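You operate a simulated robot arm through the tools that you are given. There is no shell and no other tool. Be economical: measure what you need, move in short steps, check, and stop when the job is done.

You are at the controls of a simulated robot arm. One attempt, no reset.

JOB
Put things in order on the pantry worktop by the filter. At the end: the yellow tin from the pantry worktop by the filter stands where the cream recipe card (marked "RICE 2 DAL 1") stood; the silver tumbler from the pantry worktop by the filter stands where the yellow tin stood; the cream recipe card is in the silver steam basket; the silver sink strainer stands where the silver tumbler stood; whatever was shut is shut again. Leave all else as you found it, and nothing knocked over.

The check looks at the end state, three seconds after you hand in, the way a careful person would. Anything else that was tipped, shoved, dropped, spilled or broken makes it a failure.

ROBOT AND FRAMES
A 7-joint arm with a two-finger parallel gripper, fixed in place. Base frame: the origin is at the foot of the arm, x ahead of it, y to its left, z up; the work surface is at about z = 0. Lengths are in mm, angles in rad, forces in N, time in s.
With the tool pointing down near the work surface it reaches from about 220 to 580 mm from the base axis. Its first joint turns from -1.152 to 1.152 rad. Payload 2.5 kg.
The tool frame sits at the grasp point between the pads (the TCP): z along the fingers, y along the line on which they close. The tips reach 23 mm beyond it. The gripper opens to 94 mm. The fingers are 38 mm wide and 10 mm thick; the gripper's body (54 by 96 mm) begins 39 mm behind the TCP.
Orientation is told as [roll, pitch, yaw] about the base's x, y, z axes, in that order, counted from this pose: with the fingers straight down and closing along the base's y, the tool's x points along the base's -x, its y along +y and its z along -z.

CONTROLS
- The arm moves only by the tool apply_moves. Its argument "series" is text: rows parted by semicolons, each of 7 numbers parted by spaces: the shift along the tool's x, y, z in mm, then the turn, a rotation vector about the tool's x, y, z in rad, then the opening, from 0 (shut) to 1 (fully open). In form: x y z wx wy wz claw; .... A call has 1 to 20 rows; each row shifts and turns the commanded pose from where the row before left it, along the tool's axes as they then stand. A row lasts 0.2 s, in which the tool goes at most 50 mm and 0.15 rad; a call with a longer step from one row to the next is refused whole, and so is a gripper value outside its range. A pose out of reach is approached as far as the arm can. The call stops where the force on the tool passes 40 N (or 10 N more than at its start, if that is more) or the arm is blocked; 0.2 s more then pass. Each finger travels about 108 mm/s and halts on what it meets, pressing with about 34 N; the grip force reading is that of the motor and also rises with nothing between the fingers. The clock runs only during rows and for 0.2 s after the last one: add rows that do not move to give the fingers time. The reply holds the time, the measured pose of the TCP, the force on the tool along the base axes, the opening and the grip force, in the units named above and with some noise, and new pictures: "pictures" is both (left out), scene, wrist or none.
- Cameras (640 x 400 px; columns grow to the right, rows downward): "scene" is fixed at [117.6, -408.7, 537.1]; the picture's right is [0.82, -0.57, 0.00], its down [-0.36, -0.52, -0.78] and it looks along [0.44, 0.64, -0.63] (base axes); focal length 347 px, centre (320, 200). "wrist" rides on the gripper at [-39, 0, -44] in the tool frame; the picture's right is [0.00, -1.00, 0.00], its down [0.97, 0.00, -0.24] and it looks along [0.24, 0.00, 0.97] (tool axes); focal length 218 px, centre (320, 200).
- pixel_to_xyz(camera, pixels): for up to 12 pixels [column, row] of the newest picture of that camera ("zoom" is the newest enlarged one), the place [x, y, z] in the base frame of the surface seen there, good to about 2 mm. No time passes.
- inspect(camera, box): a new picture of the part [left, top, right, bottom] of that camera's present view, enlarged. No time passes.
- job_done(): hands the job in; it is judged then, once.

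Keep the steps short. Do not move on a guess: measure, check each grasp and each placing, and mend mistakes. In all there are 80 turns and 120 pictures (those below and enlarged ones count). Leave the gripper open and the arm clear of the work at the hand-in unless told otherwise, and finish with a single line.

The tools are called as a command line: name --argument value ..., lists and objects as JSON in quotes. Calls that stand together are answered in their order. apply_moves: Moves the arm, as the interface text tells. Its arguments: {"type":"object","properties":{"series":{"type":"string"},"pictures":{"type":"string","enum":["both","scene","wrist","none"]}},"required":["series"]} The other tools are called the same way: pixel_to_xyz (camera, pixels) gives the place of the surface under pixels of a picture; inspect (camera, box) takes an enlarged picture of a part of a camera's view; job_done () hands the job in.

At the start:

```text
t: 0.0
tool_pos: [369.5, -173.8, 335.9]
tcp_rot: [-0.001, -0.001, 0.001]
contact_force: [0.3, 0.6, -1.0]
gripper_width: 94.2
grasp_force: 0.0
```

scene: 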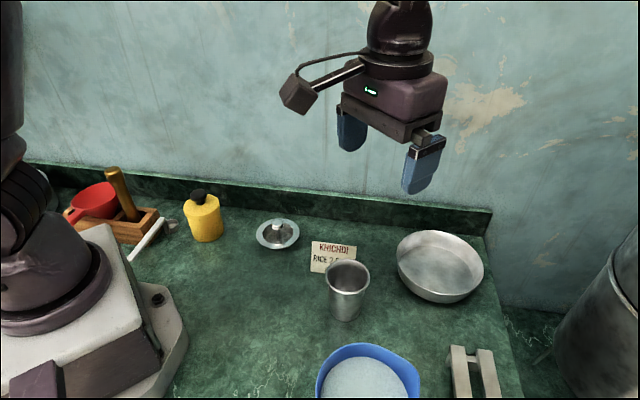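
wrist: 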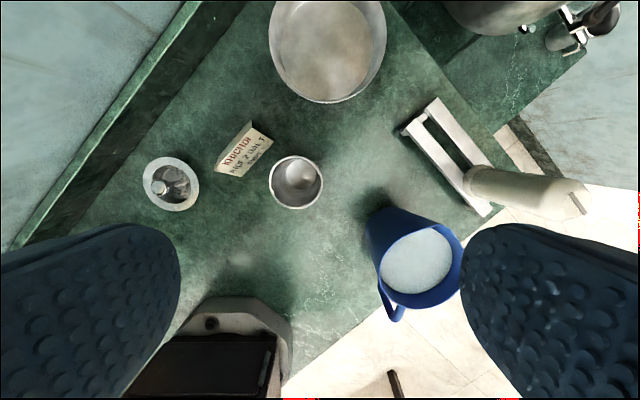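

I see the yellow tin (203,218), the strainer (278,234), the card (333,257), the tumbler (347,290) and the pan-like basket (440,265). I'll enlarge the view and measure.

inspect --camera "scene" --box '[50, 150, 290, 300]'

inspect --camera "scene" --box '[250, 200, 500, 356]'

pixel_to_xyz --camera "scene" --pixels '[[203, 218], [199, 192], [206, 241], [189, 236], [222, 233], [278, 222], [260, 235], [298, 235], [278, 247], [316, 270], [352, 276], [335, 245]]'

pixel_to_xyz --camera "scene" --pixels '[[328, 274], [369, 274], [348, 262], [348, 290], [345, 319], [330, 311], [398, 250], [483, 268], [440, 232], [440, 265], [436, 302], [360, 345]]'

pixel_to_xyz --camera "wrist" --pixels '[[297, 156], [270, 182], [323, 182], [297, 208], [298, 172], [171, 156], [171, 211], [143, 184], [200, 184], [158, 187], [247, 122], [273, 141]]'

```text
2.67 times, centred on (170, 225) of scene
```

zoom: 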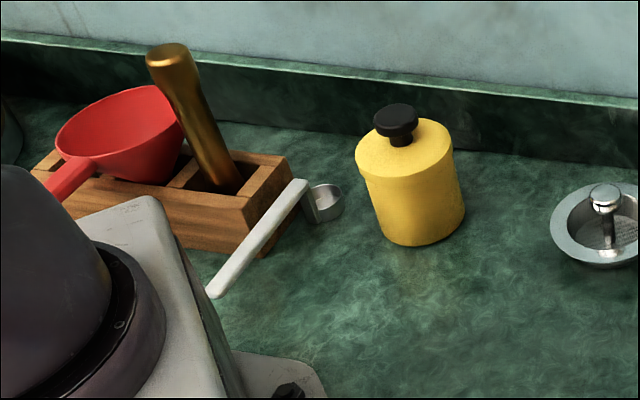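

```text
2.56 times, centred on (375, 278) of scene
```

zoom: 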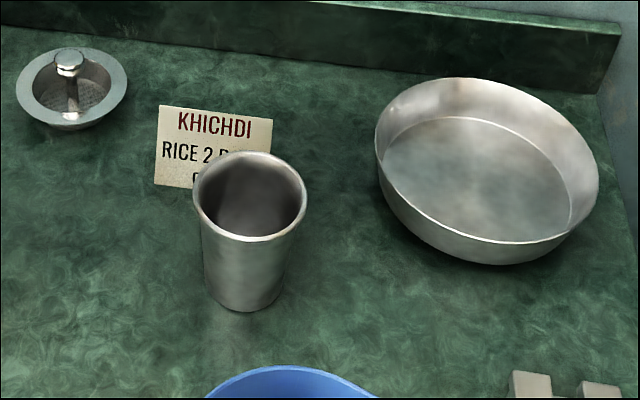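

```text
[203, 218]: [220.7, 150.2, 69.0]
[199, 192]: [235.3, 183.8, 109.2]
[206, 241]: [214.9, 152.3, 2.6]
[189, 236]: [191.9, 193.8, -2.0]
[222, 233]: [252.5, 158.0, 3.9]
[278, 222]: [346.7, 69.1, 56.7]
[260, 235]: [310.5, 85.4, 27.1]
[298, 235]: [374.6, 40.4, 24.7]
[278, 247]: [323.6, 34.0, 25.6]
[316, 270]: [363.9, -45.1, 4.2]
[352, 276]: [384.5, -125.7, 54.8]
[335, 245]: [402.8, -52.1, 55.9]
```

```text
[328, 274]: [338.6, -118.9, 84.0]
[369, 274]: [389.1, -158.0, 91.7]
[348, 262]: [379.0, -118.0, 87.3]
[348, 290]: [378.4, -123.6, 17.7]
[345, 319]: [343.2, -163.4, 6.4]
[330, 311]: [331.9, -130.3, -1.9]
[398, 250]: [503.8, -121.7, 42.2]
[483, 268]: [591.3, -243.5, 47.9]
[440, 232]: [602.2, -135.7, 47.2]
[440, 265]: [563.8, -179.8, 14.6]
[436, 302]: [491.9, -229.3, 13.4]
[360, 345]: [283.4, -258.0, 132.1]
```

```text
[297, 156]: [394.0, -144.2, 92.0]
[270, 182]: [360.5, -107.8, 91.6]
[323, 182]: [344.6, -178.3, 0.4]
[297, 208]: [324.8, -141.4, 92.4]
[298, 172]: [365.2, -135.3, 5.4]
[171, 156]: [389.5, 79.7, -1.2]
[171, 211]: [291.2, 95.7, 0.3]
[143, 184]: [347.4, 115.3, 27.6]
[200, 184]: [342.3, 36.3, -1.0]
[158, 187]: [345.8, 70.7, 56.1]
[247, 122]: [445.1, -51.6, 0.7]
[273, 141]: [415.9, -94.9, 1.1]
```

The geometry is roughly clear. Next I'll look closely at the card, the tumbler and the basket from the wrist camera.

inspect --camera "wrist" --box '[130, 100, 340, 231]'

pixel_to_xyz --camera "zoom" --pixels '[[363, 65], [265, 195], [350, 225], [435, 125], [345, 130], [300, 130], [400, 90], [505, 170], [510, 245]]'

pixel_to_xyz --camera "wrist" --pixels '[[328, 1], [270, 40], [388, 40], [328, 103], [328, 98], [280, 80], [375, 80], [328, 50], [297, 182], [272, 190], [321, 190]]'

```text
3.05 times, centred on (235, 166) of wrist
```

zoom: 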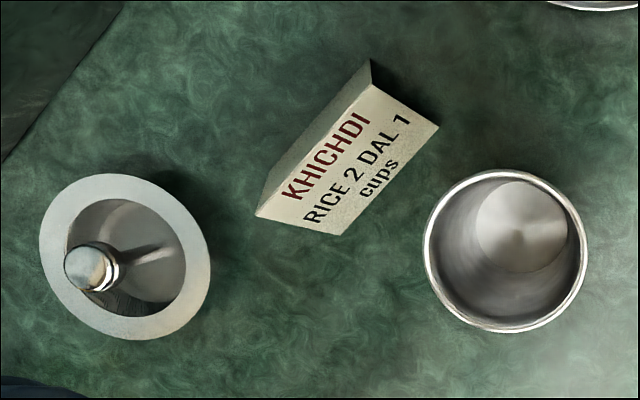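

```text
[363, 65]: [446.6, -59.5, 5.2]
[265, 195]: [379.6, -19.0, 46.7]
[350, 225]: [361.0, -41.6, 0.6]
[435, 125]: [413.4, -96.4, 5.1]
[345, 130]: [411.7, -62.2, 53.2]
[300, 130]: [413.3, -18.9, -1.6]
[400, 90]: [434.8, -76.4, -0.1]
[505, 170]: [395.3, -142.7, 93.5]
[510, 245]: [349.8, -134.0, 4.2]
```

```text
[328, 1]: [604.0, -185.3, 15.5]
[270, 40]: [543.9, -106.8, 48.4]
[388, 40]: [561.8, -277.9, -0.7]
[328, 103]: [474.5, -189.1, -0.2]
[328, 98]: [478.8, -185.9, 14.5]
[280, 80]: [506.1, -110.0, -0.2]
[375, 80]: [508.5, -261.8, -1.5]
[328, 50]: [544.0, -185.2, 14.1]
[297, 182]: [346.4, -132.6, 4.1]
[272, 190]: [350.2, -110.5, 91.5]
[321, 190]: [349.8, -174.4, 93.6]
```

The card looks like an A-frame. I'll move over it, to about (370,-60,246), for a closer look.

apply_moves --series "0 38 0 0 0 0 1; 0 38 30 0 0 0 1; 0 38 30 0 0 0 1; 0 0 30 0 0 0 1; 0 0 0 0 0 0 1"

inspect --camera "scene" --box '[290, 225, 390, 288]'

```text
t: 1.2
tool_pos: [369.4, -61.0, 244.2]
tcp_rot: [0.0, 0.001, 0.001]
contact_force: [0.8, 0.0, -0.3]
gripper_width: 94.2
grasp_force: 0.0
```

scene: 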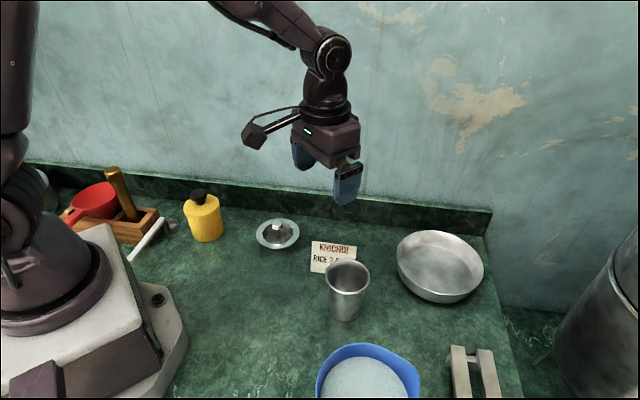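
wrist: 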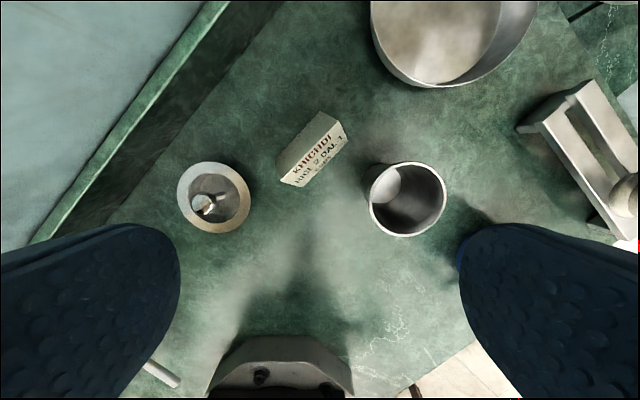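

```text
6.35 times, centred on (340, 256) of scene
```

zoom: 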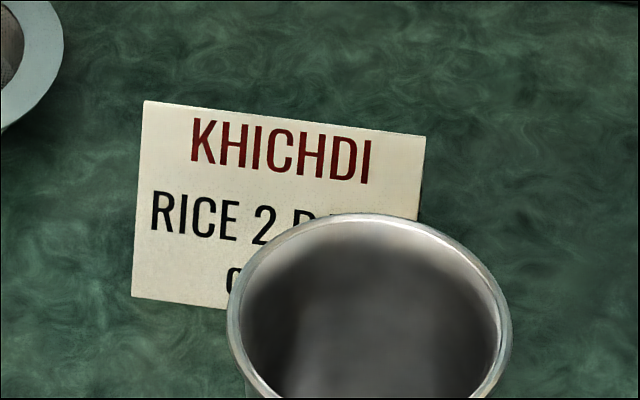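

pixel_to_xyz --camera "zoom" --pixels '[[150, 106], [420, 139], [136, 292], [142, 200], [280, 122], [410, 205]]'

inspect --camera "wrist" --box '[260, 100, 370, 169]'

```text
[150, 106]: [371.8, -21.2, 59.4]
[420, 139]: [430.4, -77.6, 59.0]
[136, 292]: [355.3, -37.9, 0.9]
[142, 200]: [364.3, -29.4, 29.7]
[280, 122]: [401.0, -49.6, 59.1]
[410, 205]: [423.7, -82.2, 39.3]
```

```text
5.80 times, centred on (315, 134) of wrist
```

zoom: 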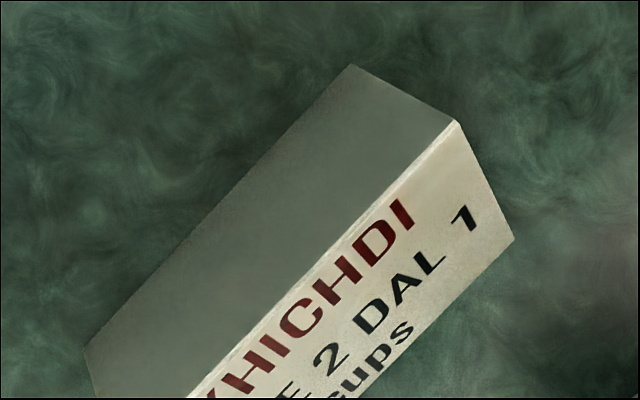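

The card is an A-frame. Its ridge runs from (371,-20) to (431,-78) at z 59, about 83 mm long, centred at (401,-49). I'll grip it by its ends. First I turn the tool 0.806 about the vertical, centre over the card and lower to z≈130.

apply_moves --series "0 0 0 0 0 -0.134 1; 0 0 0 0 0 -0.134 1; 0 0 0 0 0 -0.134 1; 0 0 0 0 0 -0.134 1; 0 0 0 0 0 -0.135 1; 0 0 0 0 0 -0.135 1; -15 -7 30 0 0 0 1; -15.3 -7.7 40 0 0 0 1; 0 0 44 0 0 0 1; 0 0 0 0 0 0 1"

```text
t: 3.4
tool_pos: [399.4, -48.1, 130.6]
tcp_rot: [-0.002, 0.0, 0.808]
contact_force: [-0.4, 0.4, 0.9]
gripper_width: 93.9
grasp_force: 0.1
```

scene: 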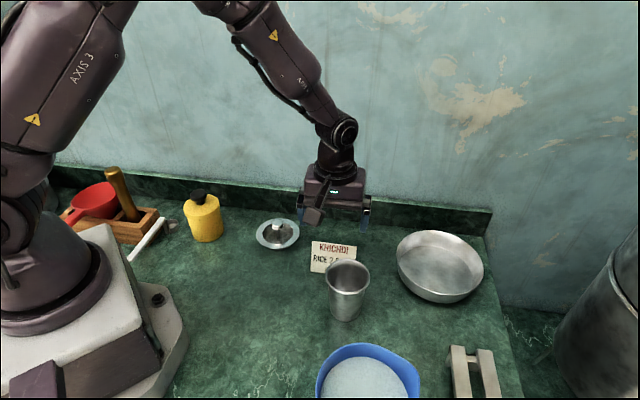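
wrist: 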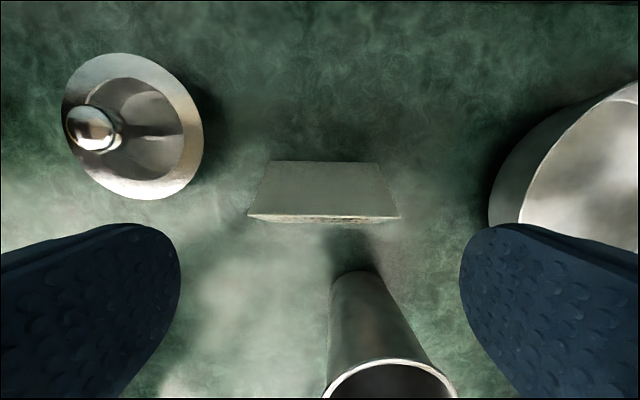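

The ridge is level in the wrist view and nearly centred (cols 247–400). I'll measure it precisely.

pixel_to_xyz --camera "wrist" --pixels '[[250, 214], [398, 216], [324, 215], [273, 163], [377, 164], [250, 219], [397, 220], [90, 128], [132, 54], [188, 92], [130, 198], [66, 100]]'

```text
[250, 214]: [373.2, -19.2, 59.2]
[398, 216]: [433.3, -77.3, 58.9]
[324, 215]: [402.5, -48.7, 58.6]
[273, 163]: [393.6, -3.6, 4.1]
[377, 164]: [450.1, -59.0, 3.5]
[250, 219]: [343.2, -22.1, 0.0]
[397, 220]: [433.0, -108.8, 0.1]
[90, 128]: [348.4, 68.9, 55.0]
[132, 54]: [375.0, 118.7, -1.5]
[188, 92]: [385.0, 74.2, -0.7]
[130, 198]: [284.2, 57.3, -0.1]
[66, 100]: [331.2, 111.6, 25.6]
```

Card centre is about (402.7,-48.4). I'll correct slightly, descend to z≈43 with the fingers past the card's ends, then close.

apply_moves --series "-2 -2.4 0 0 0 0 1; 0 0 30 0 0 0 1; 0 0 30 0 0 0 1; 0 0 27 0 0 0 1; 0 0 0 0 0 0 1"

apply_moves --series "0 0 0 0 0 0 0.8; 0 0 0 0 0 0 0.8; 0 0 0 0 0 0 0.75; 0 0 0 0 0 0 0.75"

```text
t: 4.6
tool_pos: [402.3, -50.6, 43.6]
tcp_rot: [0.0, -0.001, 0.805]
contact_force: [0.8, 0.0, -0.4]
gripper_width: 93.7
grasp_force: 0.1
```

scene: 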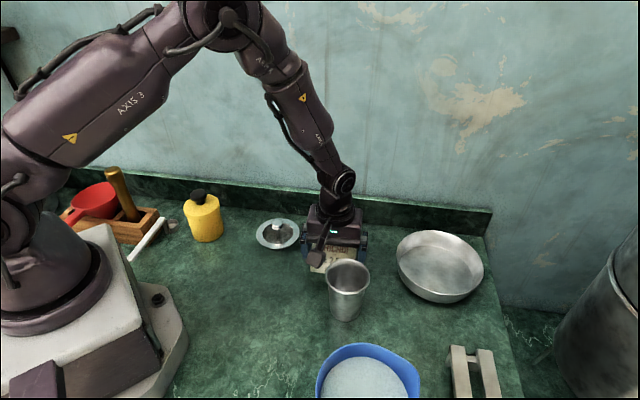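
wrist: 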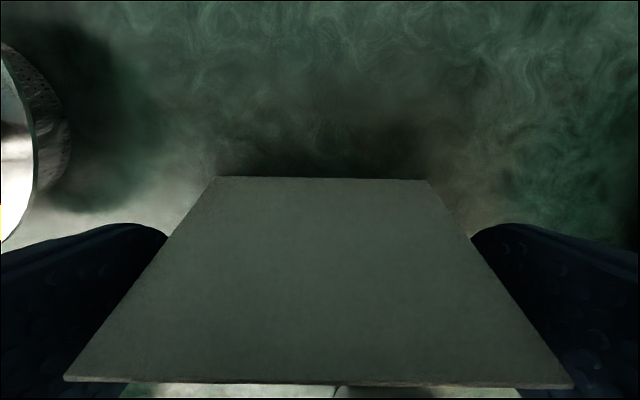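

```text
t: 5.6
tool_pos: [402.1, -49.2, 43.3]
tcp_rot: [0.001, 0.001, 0.807]
contact_force: [0.0, -0.5, 0.8]
gripper_width: 83.5
grasp_force: 33.6
```

scene: 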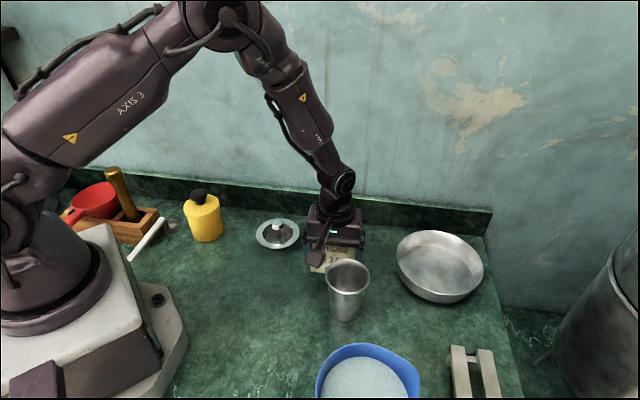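
wrist: 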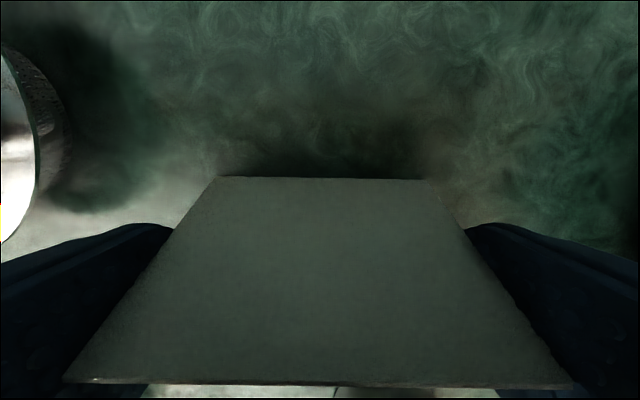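

The card is gripped (83.5 mm wide, 34 N). I'll lift straight up 110 mm and check.

apply_moves --series "0 0 -10 0 0 0 0.75; 0 0 -30 0 0 0 0.75; 0 0 -35 0 0 0 0.75; 0 0 -35 0 0 0 0.75; 0 0 0 0 0 0 0.75"

```text
t: 6.8
tool_pos: [404.5, -49.6, 155.9]
tcp_rot: [0.0, 0.001, 0.805]
contact_force: [0.3, 0.3, 0.4]
gripper_width: 83.5
grasp_force: 33.4
```

scene: 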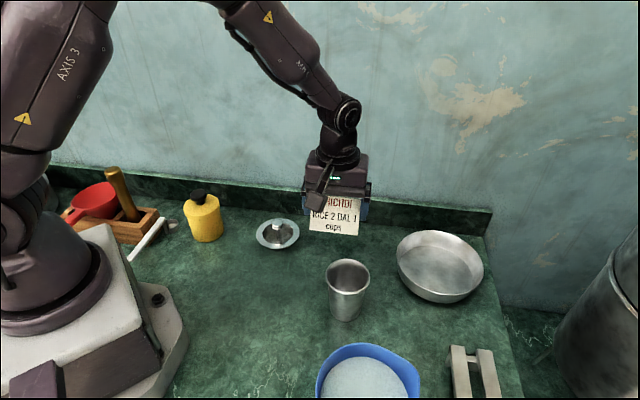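
wrist: 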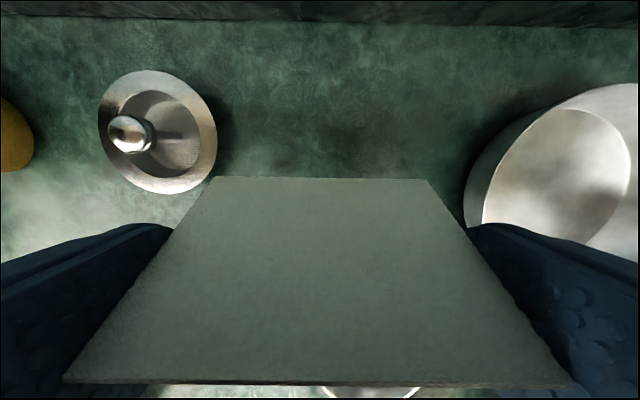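

The card is held upright. Next I'll pin down the basket rim and floor from the scene picture before carrying the card over.

pixel_to_xyz --camera "scene" --pixels '[[399, 253], [413, 236], [440, 232], [470, 244], [482, 262], [420, 283], [404, 250], [465, 262], [440, 247], [425, 275], [455, 285], [470, 281]]'

inspect --camera "scene" --box '[380, 215, 500, 290]'

```text
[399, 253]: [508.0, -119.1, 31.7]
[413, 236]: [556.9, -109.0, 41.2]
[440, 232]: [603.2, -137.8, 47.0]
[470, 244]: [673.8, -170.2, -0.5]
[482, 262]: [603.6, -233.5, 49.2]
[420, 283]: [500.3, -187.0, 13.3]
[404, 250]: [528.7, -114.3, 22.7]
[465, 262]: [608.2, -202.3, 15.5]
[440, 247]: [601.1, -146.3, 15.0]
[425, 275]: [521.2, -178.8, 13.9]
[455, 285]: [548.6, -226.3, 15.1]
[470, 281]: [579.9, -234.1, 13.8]
```

```text
5.33 times, centred on (440, 252) of scene
```

zoom: 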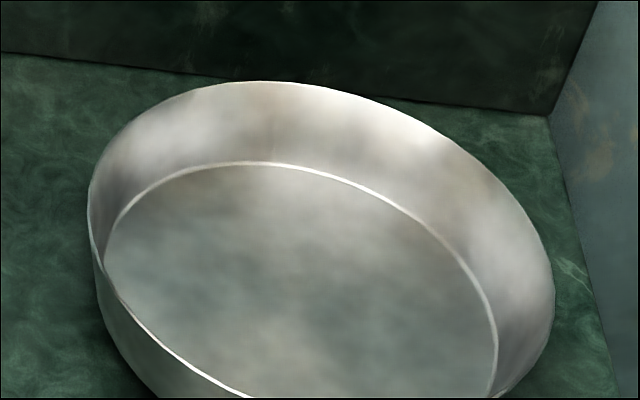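

Floor is z≈14 with radius about 66, centred near (545,-185). I'll carry the card across at this height to (540,-182).

apply_moves --series "0 -30 0 0 0 0 0.75; 0 -40 0 0 0 0 0.75; 0 -40 0 0 0 0 0.75; 0 -40 0 0 0 0 0.75; 1.5 -39.5 0 0 0 0 0.75; 0 0 0 0 0 0 0.75; 0 0 0 0 0 0 0.75"

```text
t: 8.4
tool_pos: [540.2, -182.6, 155.0]
tcp_rot: [-0.001, 0.0, 0.807]
contact_force: [0.1, 0.0, 0.2]
gripper_width: 83.6
grasp_force: 34.2
```

scene: 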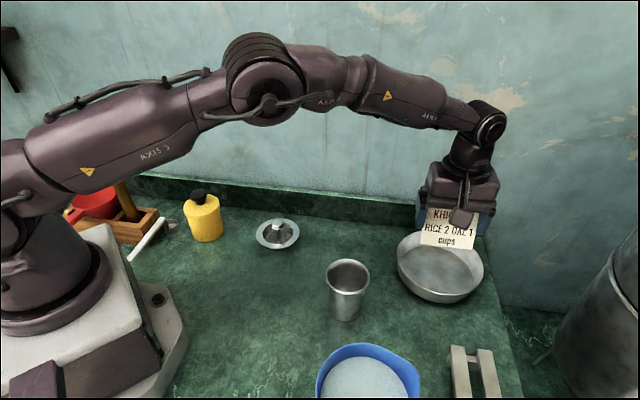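
wrist: 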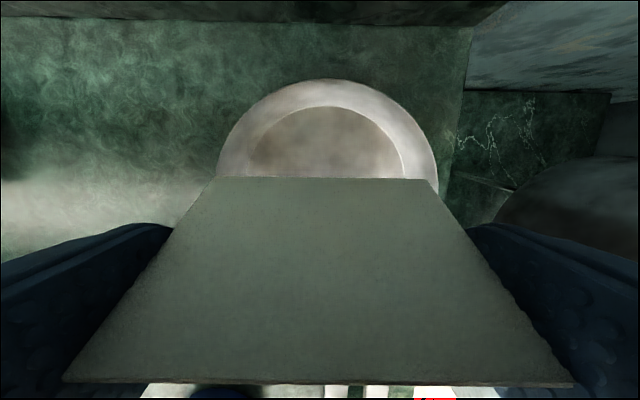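

The card is over the basket. I'll lower it 92 mm, to TCP z≈63.

apply_moves --series "0 -3 30 0 0 0 0.75; 0 0 30 0 0 0 0.75; 0 0 20 0 0 0 0.75; 0 0 12 0 0 0 0.75; 0 0 0 0 0 0 0.75"

```text
t: 9.6
tool_pos: [542.6, -183.7, 62.6]
tcp_rot: [0.0, 0.0, 0.807]
contact_force: [-0.6, 0.1, 0.1]
gripper_width: 83.4
grasp_force: 33.7
```

scene: 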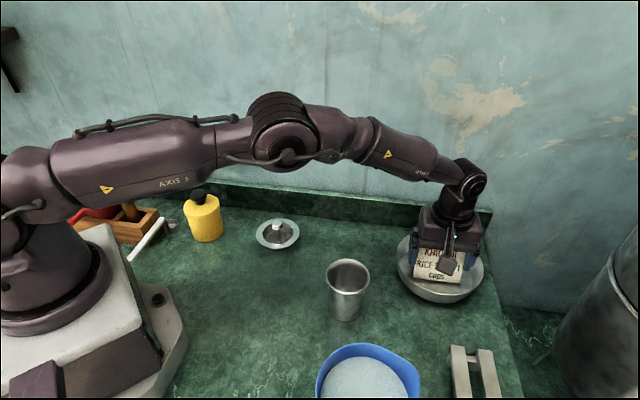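
wrist: 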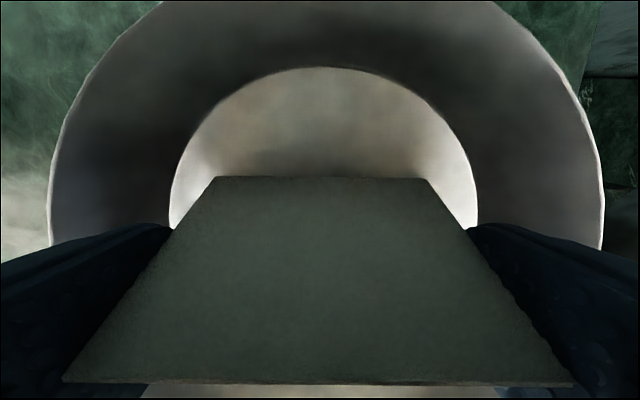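

It's well centred. I'll lower 4 mm and read the force.

apply_moves --series "0 0 2 0 0 0 0.75; 0 0 2 0 0 0 0.75; 0 0 0 0 0 0 0.75" --pictures "none"

apply_moves --series "0 0 1 0 0 0 0.75; 0 0 0.5 0 0 0 0.75; 0 0 0 0 0 0 0.75" --pictures "none"

```text
t: 10.4
tool_pos: [543.0, -183.8, 59.6]
tcp_rot: [-0.002, -0.002, 0.806]
contact_force: [-1.5, 0.2, 10.4]
gripper_width: 83.4
grasp_force: 34.3
```

```text
t: 11.2
tool_pos: [542.7, -183.2, 59.8]
tcp_rot: [-0.005, 0.0, 0.806]
contact_force: [1.1, 0.0, 22.8]
gripper_width: 83.7
grasp_force: 34.3
```

It touched the floor at about z 59.6. I'll back off 1.5 mm and open gently.

apply_moves --series "0 0 -1.5 0 0 0 0.75; 0 0 0 0 0 0 0.9; 0 0 0 0 0 0 0.98; 0 0 0 0 0 0 0.98"

```text
t: 12.2
tool_pos: [540.6, -182.9, 58.2]
tcp_rot: [-0.001, 0.0, 0.806]
contact_force: [0.2, 0.0, 0.1]
gripper_width: 92.0
grasp_force: 0.1
```

scene: 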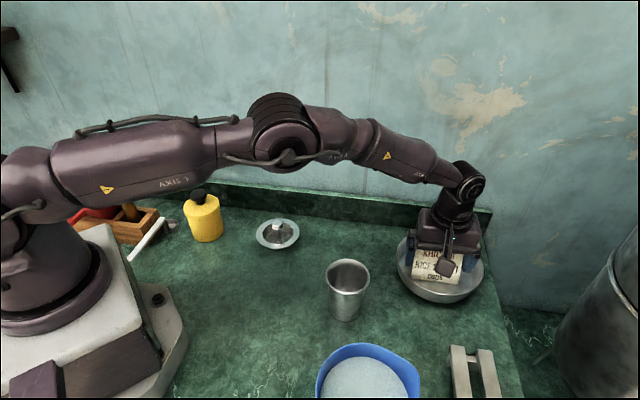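
wrist: 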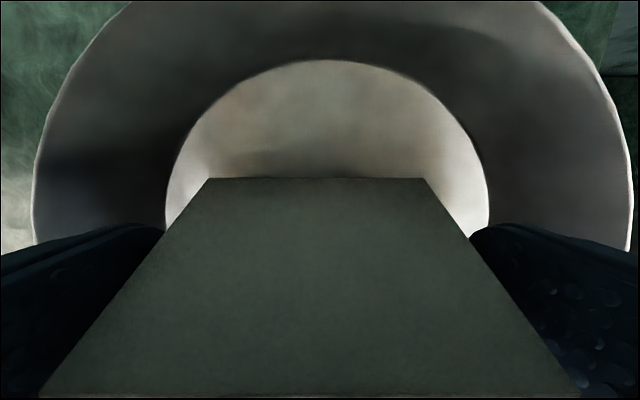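

The card is released and standing. I'll lift straight up 120 mm.

apply_moves --series "0 0 -10 0 0 0 0.98; 0 0 -30 0 0 0 1; 0 0 -40 0 0 0 1; 0 0 -40 0 0 0 1; 0 0 0 0 0 0 1"

```text
t: 13.4
tool_pos: [541.6, -182.6, 177.3]
tcp_rot: [-0.001, -0.001, 0.806]
contact_force: [0.4, -0.2, -0.8]
gripper_width: 93.9
grasp_force: 0.1
```

scene: 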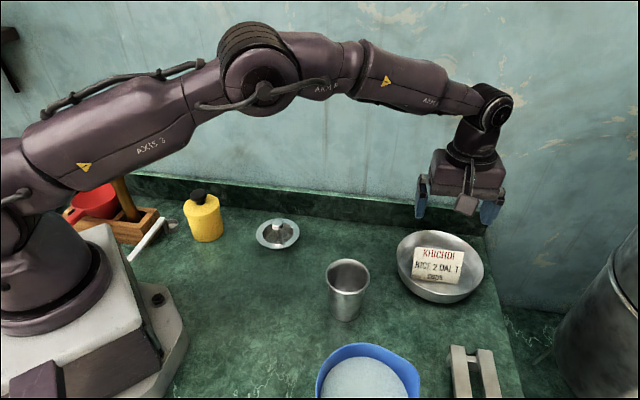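
wrist: 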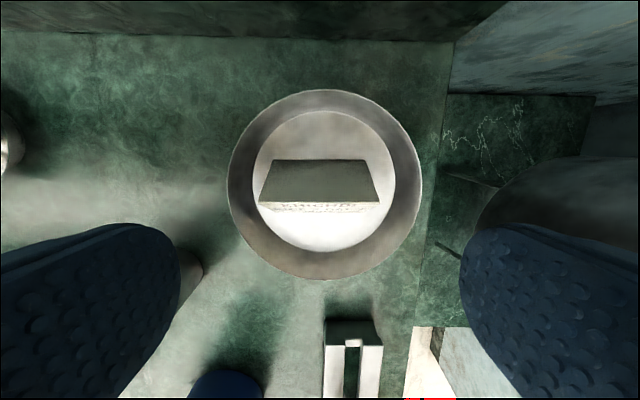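

The card sits in the basket. Now I'll move back toward the tin, to about (260,120,250), for a close look.

apply_moves --series "0 20 -20 0 0 0 1; -2 39 -10 0 0 0 1; -3 39 -10 0 0 0 1; -3 39 -10 0 0 0 1; -3 39 -10 0 0 0 1; -3 39 -10 0 0 0 1; -3 39 0 0 0 0 1; -3 39 0 0 0 0 1; -3 39 0 0 0 0 1; -1 39 0 0 0 0 1; 0 39 0 0 0 0 1; 0 3 0 0 0 0 1; 0 0 0 0 0 0 1"

```text
t: 16.2
tool_pos: [259.6, 117.6, 246.4]
tcp_rot: [0.001, -0.001, 0.806]
contact_force: [-0.2, 0.6, 0.0]
gripper_width: 94.2
grasp_force: 0.0
```

scene: 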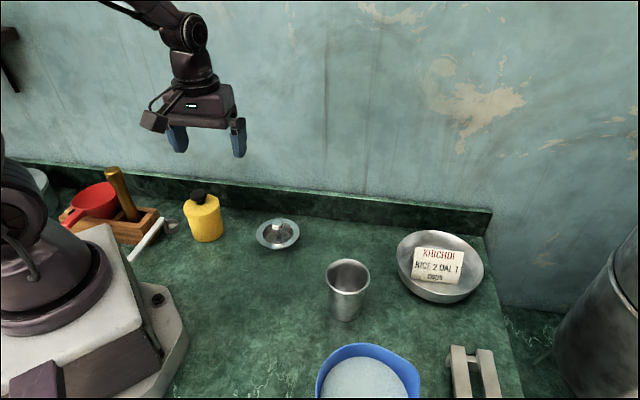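
wrist: 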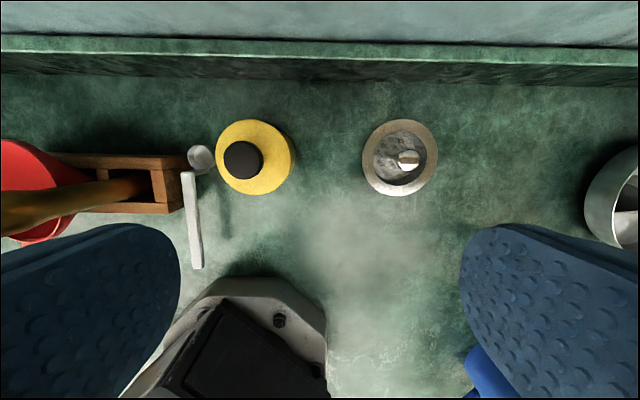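

inspect --camera "wrist" --box '[160, 90, 320, 190]'

pixel_to_xyz --camera "wrist" --pixels '[[243, 160], [218, 160], [276, 160], [249, 192], [250, 130], [228, 185], [200, 158], [196, 262], [187, 173], [188, 155], [250, 76], [250, 46]]'

pixel_to_xyz --camera "wrist" --pixels '[[294, 150], [285, 175], [275, 187], [255, 119], [285, 130], [400, 120], [437, 158], [400, 196], [363, 158], [409, 160], [395, 180], [320, 300]]'

```text
4.00 times, centred on (240, 140) of wrist
```

zoom: 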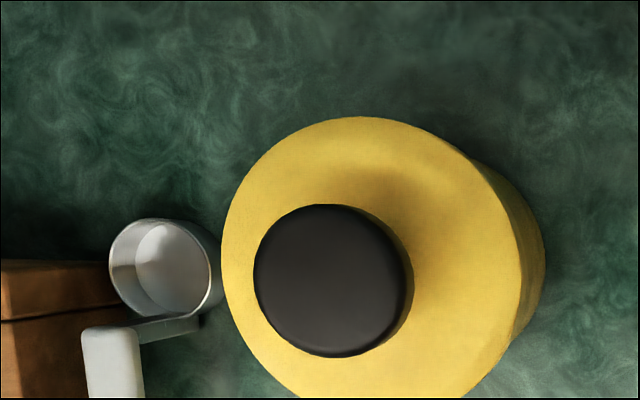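

```text
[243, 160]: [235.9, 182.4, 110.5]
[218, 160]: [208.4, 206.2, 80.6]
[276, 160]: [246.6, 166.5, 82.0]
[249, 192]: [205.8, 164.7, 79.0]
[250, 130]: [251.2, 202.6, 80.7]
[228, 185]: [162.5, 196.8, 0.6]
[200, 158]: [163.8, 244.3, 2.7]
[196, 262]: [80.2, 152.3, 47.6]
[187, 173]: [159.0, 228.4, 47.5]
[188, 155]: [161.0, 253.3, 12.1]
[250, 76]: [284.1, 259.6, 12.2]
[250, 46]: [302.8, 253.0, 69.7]
```

```text
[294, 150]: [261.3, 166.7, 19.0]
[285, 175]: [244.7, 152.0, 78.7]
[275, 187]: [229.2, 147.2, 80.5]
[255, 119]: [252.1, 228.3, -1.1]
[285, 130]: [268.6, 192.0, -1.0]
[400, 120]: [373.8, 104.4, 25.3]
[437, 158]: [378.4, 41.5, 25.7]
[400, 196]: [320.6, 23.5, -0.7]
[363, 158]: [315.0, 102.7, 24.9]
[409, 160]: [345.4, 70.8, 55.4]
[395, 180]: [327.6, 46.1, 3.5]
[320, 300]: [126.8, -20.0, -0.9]
```

The tin is centred near (235,182), with radius about 36, top at z 80 and knob top at 110. I need to see whether it has a separate lid, so I'll zoom in.

inspect --camera "scene" --box '[165, 180, 245, 250]'

pixel_to_xyz --camera "zoom" --pixels '[[260, 170], [260, 230], [260, 260], [265, 320], [270, 400], [275, 440], [270, 90], [165, 230], [450, 210]]'

```text
5.71 times, centred on (205, 215) of scene
```

zoom: 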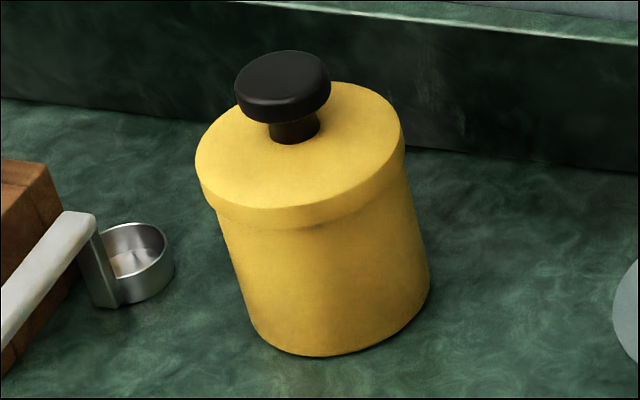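

```text
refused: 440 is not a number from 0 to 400
```

The lid has a skirt, so it may be loose and I must grip the body below it. A leaning grasp might do that. I'll measure the lid skirt and the box on a stalk on the gripper.

pixel_to_xyz --camera "scene" --pixels '[[153, 121], [145, 125], [155, 112], [175, 95], [205, 110], [190, 90], [178, 140], [238, 140]]'

pixel_to_xyz --camera "zoom" --pixels '[[270, 205], [270, 225], [268, 235], [265, 320], [300, 345], [320, 90], [245, 90], [290, 140], [150, 235], [170, 280], [85, 220], [115, 305]]'

inspect --camera "scene" --box '[90, 0, 290, 180]'

```text
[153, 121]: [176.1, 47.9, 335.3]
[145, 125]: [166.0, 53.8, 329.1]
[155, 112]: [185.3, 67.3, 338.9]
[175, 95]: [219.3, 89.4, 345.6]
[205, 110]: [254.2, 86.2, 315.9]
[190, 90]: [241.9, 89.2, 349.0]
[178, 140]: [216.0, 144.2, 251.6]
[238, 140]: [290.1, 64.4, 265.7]
```

```text
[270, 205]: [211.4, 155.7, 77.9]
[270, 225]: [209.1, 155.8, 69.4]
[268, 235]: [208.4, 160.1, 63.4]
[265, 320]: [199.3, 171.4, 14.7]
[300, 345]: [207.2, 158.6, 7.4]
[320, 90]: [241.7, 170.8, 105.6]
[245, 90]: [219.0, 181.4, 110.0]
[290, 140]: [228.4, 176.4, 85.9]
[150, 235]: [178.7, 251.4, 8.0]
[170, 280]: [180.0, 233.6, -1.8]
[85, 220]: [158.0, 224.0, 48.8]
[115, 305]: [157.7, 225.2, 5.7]
```

```text
2.22 times, centred on (190, 90) of scene
```

zoom: 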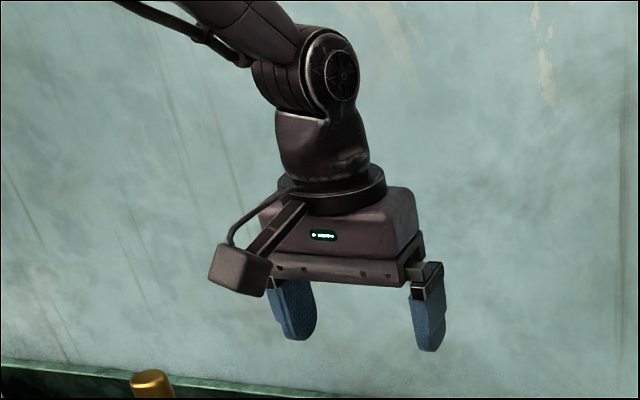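

The stalk box sits about 105 mm out on the tool's +x side; nothing solid is on the −x side. So I'll lean the hand 45° away from the tin with +x up, closing across the tin body below the lid, whose skirt ends near z 67. First I turn to yaw −0.8 in free air.

apply_moves --series "0 0 -20 0 0 0.146 1; 0 0 -20 0 0 0.146 1; 0 0 0 0 0 0.146 1; 0 0 0 0 0 0.146 1; 0 0 0 0 0 0.146 1; 0 0 0 0 0 0.146 1; 0 0 0 0 0 0.146 1; 0 0 0 0 0 0.146 1; 0 0 0 0 0 0.146 1; 0 0 0 0 0 0.146 1; 0 0 0 0 0 0.146 1; 0 0 0 0 0 0 1" --pictures "none"

apply_moves --series "0 0 0 0 0.131 0 1; 0 0 0 0 0.131 0 1; 0 0 0 0 0.131 0 1; 0 0 0 0 0.131 0 1; 0 0 0 0 0.131 0 1; 0 0 0 0 0.130 0 1; 0 0 0 0 0 0 1; 0 0 0 0 0 0 1"

```text
t: 18.8
tool_pos: [259.8, 119.2, 289.2]
tcp_rot: [-0.001, 0.002, -0.804]
contact_force: [0.6, 0.2, -0.2]
gripper_width: 93.7
grasp_force: 0.0
```

```text
t: 20.6
tool_pos: [259.8, 119.4, 289.8]
tcp_rot: [0.0, 0.787, -0.8]
contact_force: [0.3, -0.6, 0.4]
gripper_width: 93.9
grasp_force: 0.0
```

scene: 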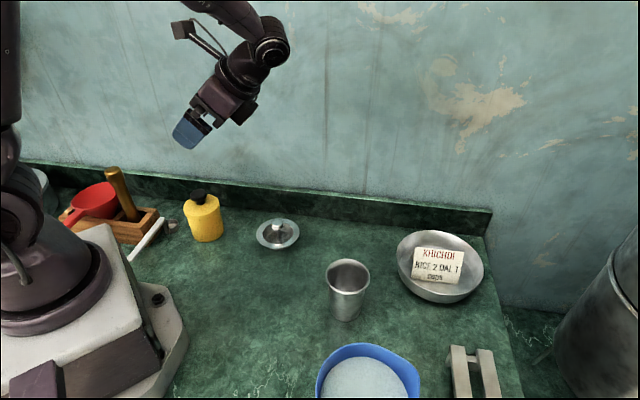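
wrist: 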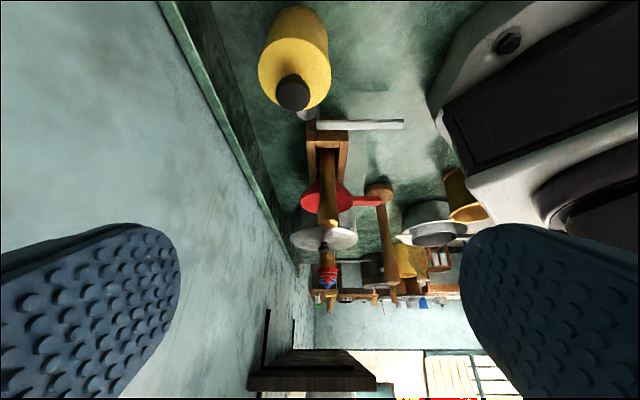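

The pose is reachable. I'll refine the tin position from this view.

pixel_to_xyz --camera "wrist" --pixels '[[292, 93], [293, 62], [262, 72], [326, 72], [260, 55], [326, 40], [290, 42], [296, 25], [279, 93], [306, 93], [305, 116]]'

inspect --camera "wrist" --box '[232, 0, 360, 120]'

```text
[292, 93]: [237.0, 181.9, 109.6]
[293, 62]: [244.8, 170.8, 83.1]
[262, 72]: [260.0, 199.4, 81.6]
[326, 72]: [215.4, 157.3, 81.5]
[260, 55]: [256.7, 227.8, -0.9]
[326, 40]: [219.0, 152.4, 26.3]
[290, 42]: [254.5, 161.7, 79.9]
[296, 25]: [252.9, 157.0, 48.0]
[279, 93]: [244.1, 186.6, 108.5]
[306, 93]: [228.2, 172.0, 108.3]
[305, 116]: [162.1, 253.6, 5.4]
```

```text
3.33 times, centred on (296, 60) of wrist
```

zoom: 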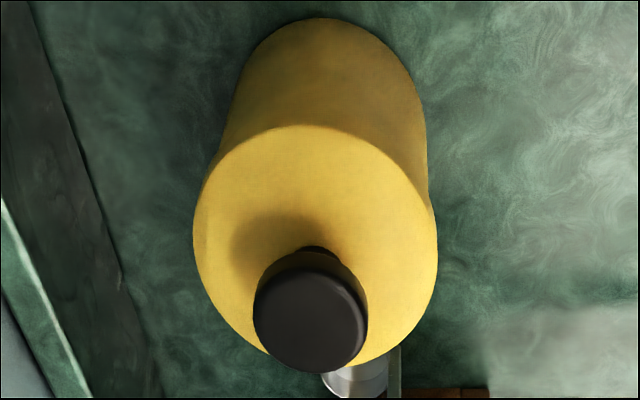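

Tin axis is about (235.5,181.5). I'll move to a standoff 100 mm back along the finger direction.

apply_moves --series "-40 6.5 0 0 0 0 1; -40 6.5 0 0 0 0 1; -40 6.5 0 0 0 0 1; -22.2 6.4 20 0 0 0 1; 0 0 45 0 0 0 1; 0 0 50 0 0 0 1; 0 0 0 0 0 0 1; 0 0 0 0 0 0 1"

```text
t: 22.4
tool_pos: [290.7, 122.5, 105.2]
tcp_rot: [0.001, 0.786, -0.802]
contact_force: [-0.5, -0.1, 0.2]
gripper_width: 93.9
grasp_force: 0.0
```

scene: 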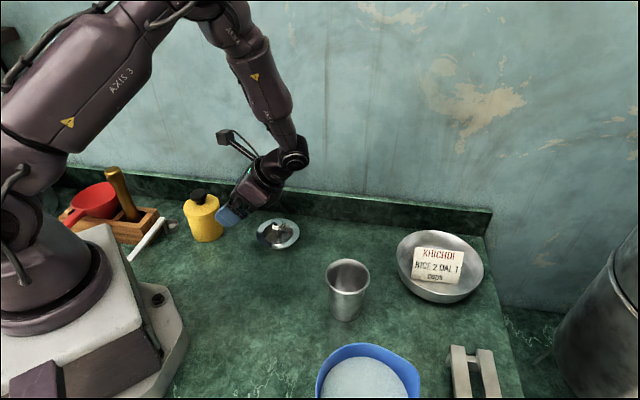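
wrist: 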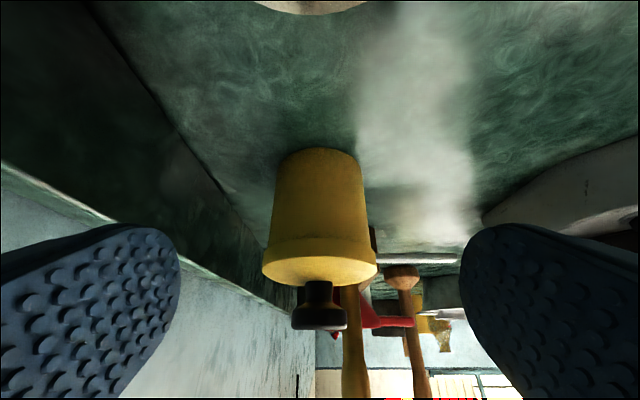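

The tin is centred at column 319 between the fingers. I'll advance 98 mm.

apply_moves --series "0 0 30 0 0 0 1; 0 0 30 0 0 0 1; 0 0 20 0 0 0 1; 0 0 18 0 0 0 1; 0 0 0 0 0 0 1; 0 0 0 0 0 0 1"

```text
t: 23.8
tool_pos: [244.4, 172.7, 38.5]
tcp_rot: [0.0, 0.785, -0.801]
contact_force: [6.1, -6.2, 16.4]
gripper_width: 94.0
grasp_force: 0.0
```

scene: 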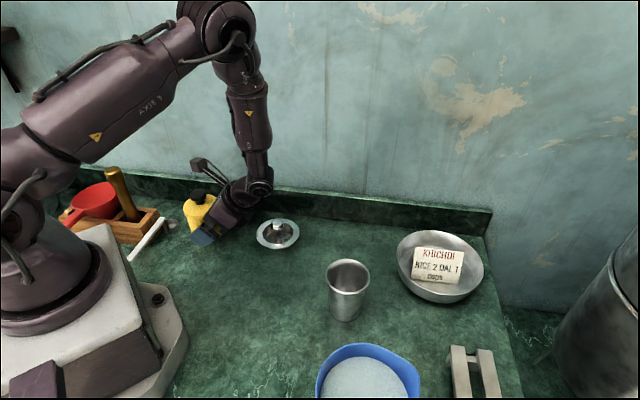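
wrist: 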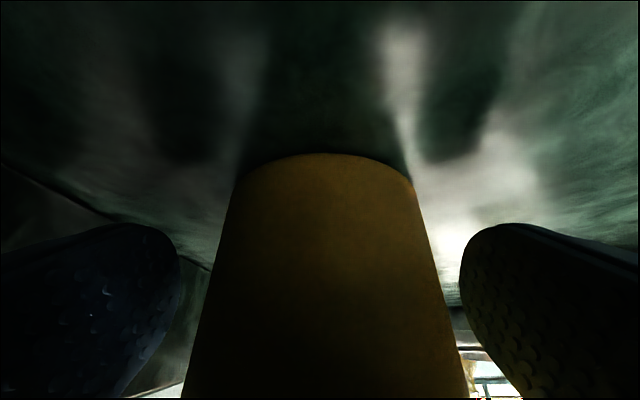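

There is a 16–20 N push-back along the fingers: the palm is touching the lid's edge. I'll back off 6 mm along the tool axis and shift 4 mm along −x, then recheck.

apply_moves --series "0 0 -3 0 0 0 1; 0 0 -3 0 0 0 1; -4 0 0 0 0 0 1; 0 0 0 0 0 0 1"

inspect --camera "scene" --box '[165, 150, 285, 260]'

```text
t: 24.8
tool_pos: [247.7, 167.6, 38.7]
tcp_rot: [-0.001, 0.785, -0.8]
contact_force: [0.0, 0.7, 0.1]
gripper_width: 94.0
grasp_force: 0.0
```

scene: 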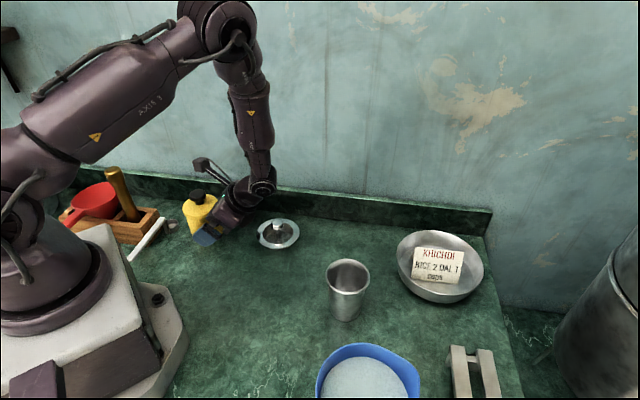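
wrist: 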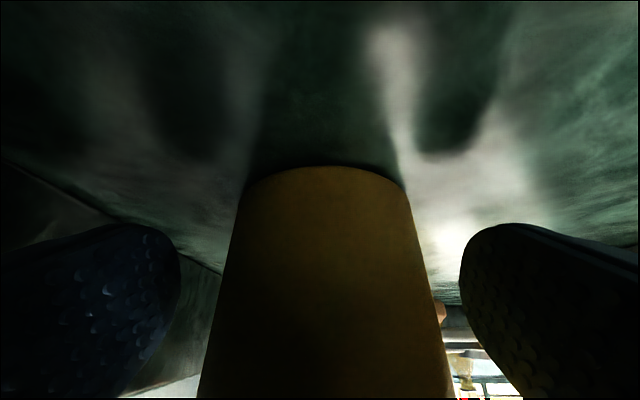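

```text
3.64 times, centred on (225, 205) of scene
```

zoom: 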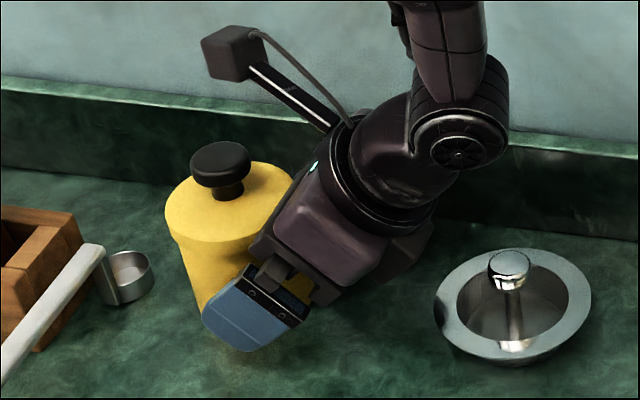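

pixel_to_xyz --camera "zoom" --pixels '[[220, 158], [200, 220], [200, 245], [175, 225], [290, 190]]'

apply_moves --series "0 0 0 0 0 0 0.85; 0 0 0 0 0 0 0.7; 0 0 0 0 0 0 0.6; 0 0 0 0 0 0 0.6; 0 0 0 0 0 0 0.6"

```text
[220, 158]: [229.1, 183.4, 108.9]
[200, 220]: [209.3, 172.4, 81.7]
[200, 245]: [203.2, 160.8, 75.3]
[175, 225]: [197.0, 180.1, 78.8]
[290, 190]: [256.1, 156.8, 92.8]
```

```text
t: 26.0
tool_pos: [249.5, 168.8, 40.4]
tcp_rot: [0.0, 0.787, -0.801]
contact_force: [-0.9, -0.5, 0.4]
gripper_width: 68.9
grasp_force: 34.7
```

scene: 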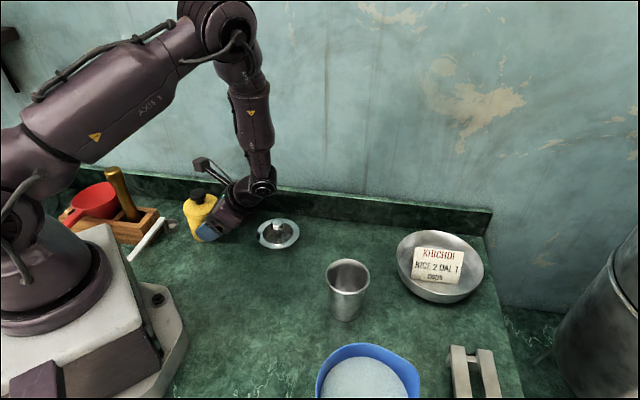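
wrist: 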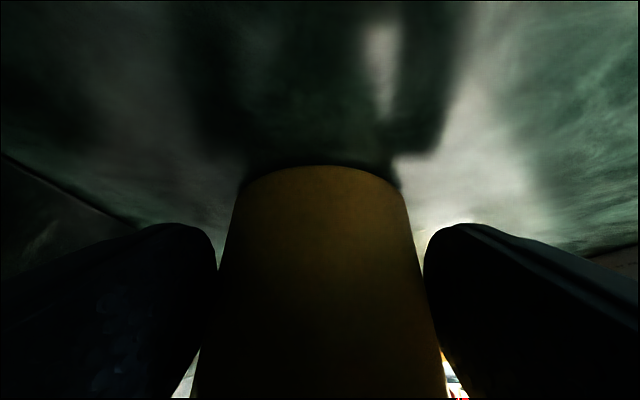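

The tin body is gripped (68.9 mm, 35 N). I'll lift straight up 15 mm and check that tin and lid come together.

apply_moves --series "3.5 0 -3.5 0 0 0 0.6; 7.1 0 -7.1 0 0 0 0.6; 0 0 0 0 0 0 0.6" --pictures "none"

inspect --camera "scene" --box '[165, 150, 285, 260]'

```text
t: 26.8
tool_pos: [248.9, 169.1, 54.6]
tcp_rot: [-0.001, 0.786, -0.801]
contact_force: [0.2, 0.4, -1.8]
gripper_width: 69.0
grasp_force: 33.8
```

```text
3.64 times, centred on (225, 205) of scene
```

zoom: 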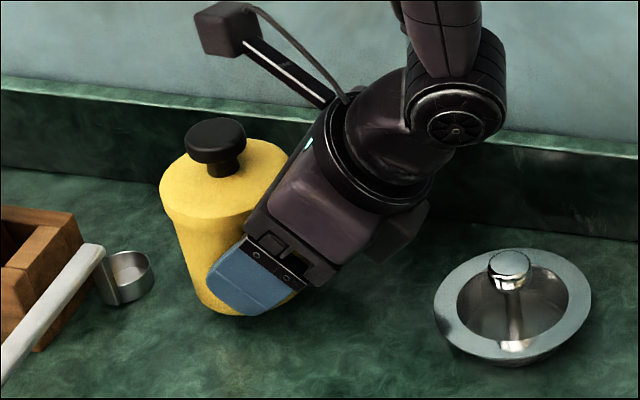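

The lid and tin lift together and upright. I'll raise another 105 mm gently.

apply_moves --series "8 0 -8 0 0 0 0.6; 14 0 -14 0 0 0 0.6; 18 0 -18 0 0 0 0.6; 18 0 -18 0 0 0 0.6; 12 0 -12 0 0 0 0.6; 5 0 -5 0 0 0 0.6; 0 0 0 0 0 0 0.6"

pixel_to_xyz --camera "scene" --pixels '[[203, 218], [206, 241]]'

```text
t: 28.4
tool_pos: [247.9, 168.7, 160.0]
tcp_rot: [-0.001, 0.786, -0.8]
contact_force: [0.5, 0.5, -0.2]
gripper_width: 68.7
grasp_force: 33.9
```

scene: 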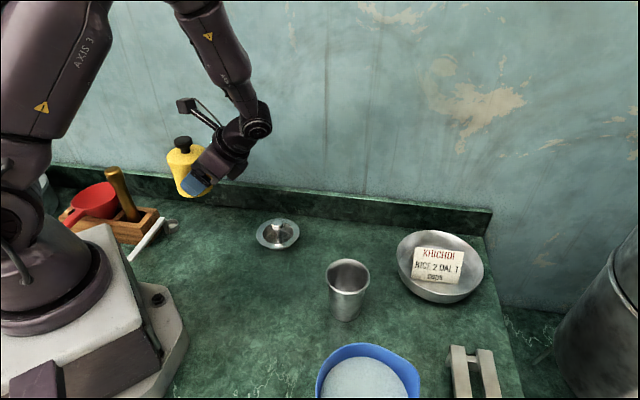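
wrist: 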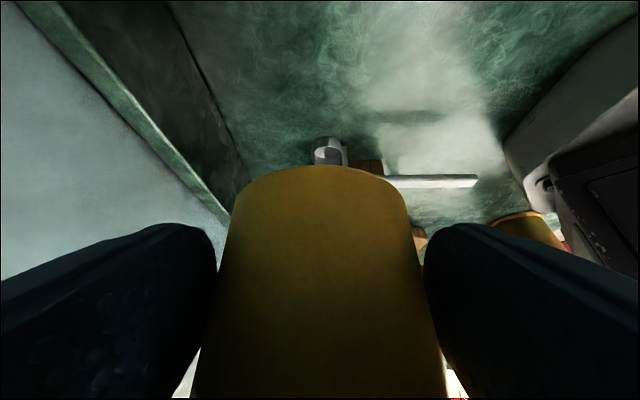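

```text
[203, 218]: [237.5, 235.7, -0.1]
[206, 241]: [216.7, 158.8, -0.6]
```

inspect --camera "scene" --box '[150, 120, 230, 205]'

pixel_to_xyz --camera "scene" --pixels '[[183, 139], [170, 155], [173, 162], [184, 196], [177, 158]]'

```text
4.71 times, centred on (190, 162) of scene
```

zoom: 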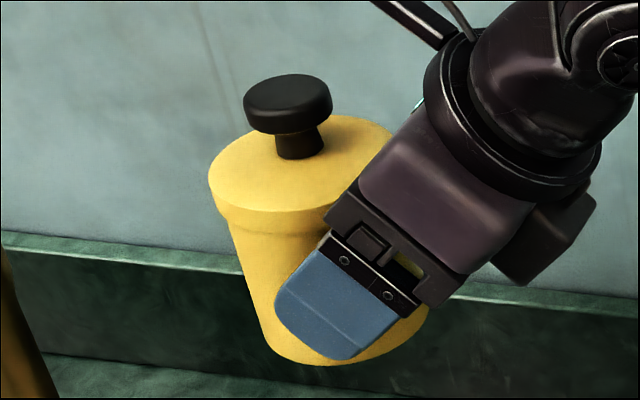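

```text
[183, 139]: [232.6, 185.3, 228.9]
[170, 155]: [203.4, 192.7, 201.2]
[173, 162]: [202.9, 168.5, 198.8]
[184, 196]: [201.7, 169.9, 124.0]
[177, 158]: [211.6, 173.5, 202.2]
```

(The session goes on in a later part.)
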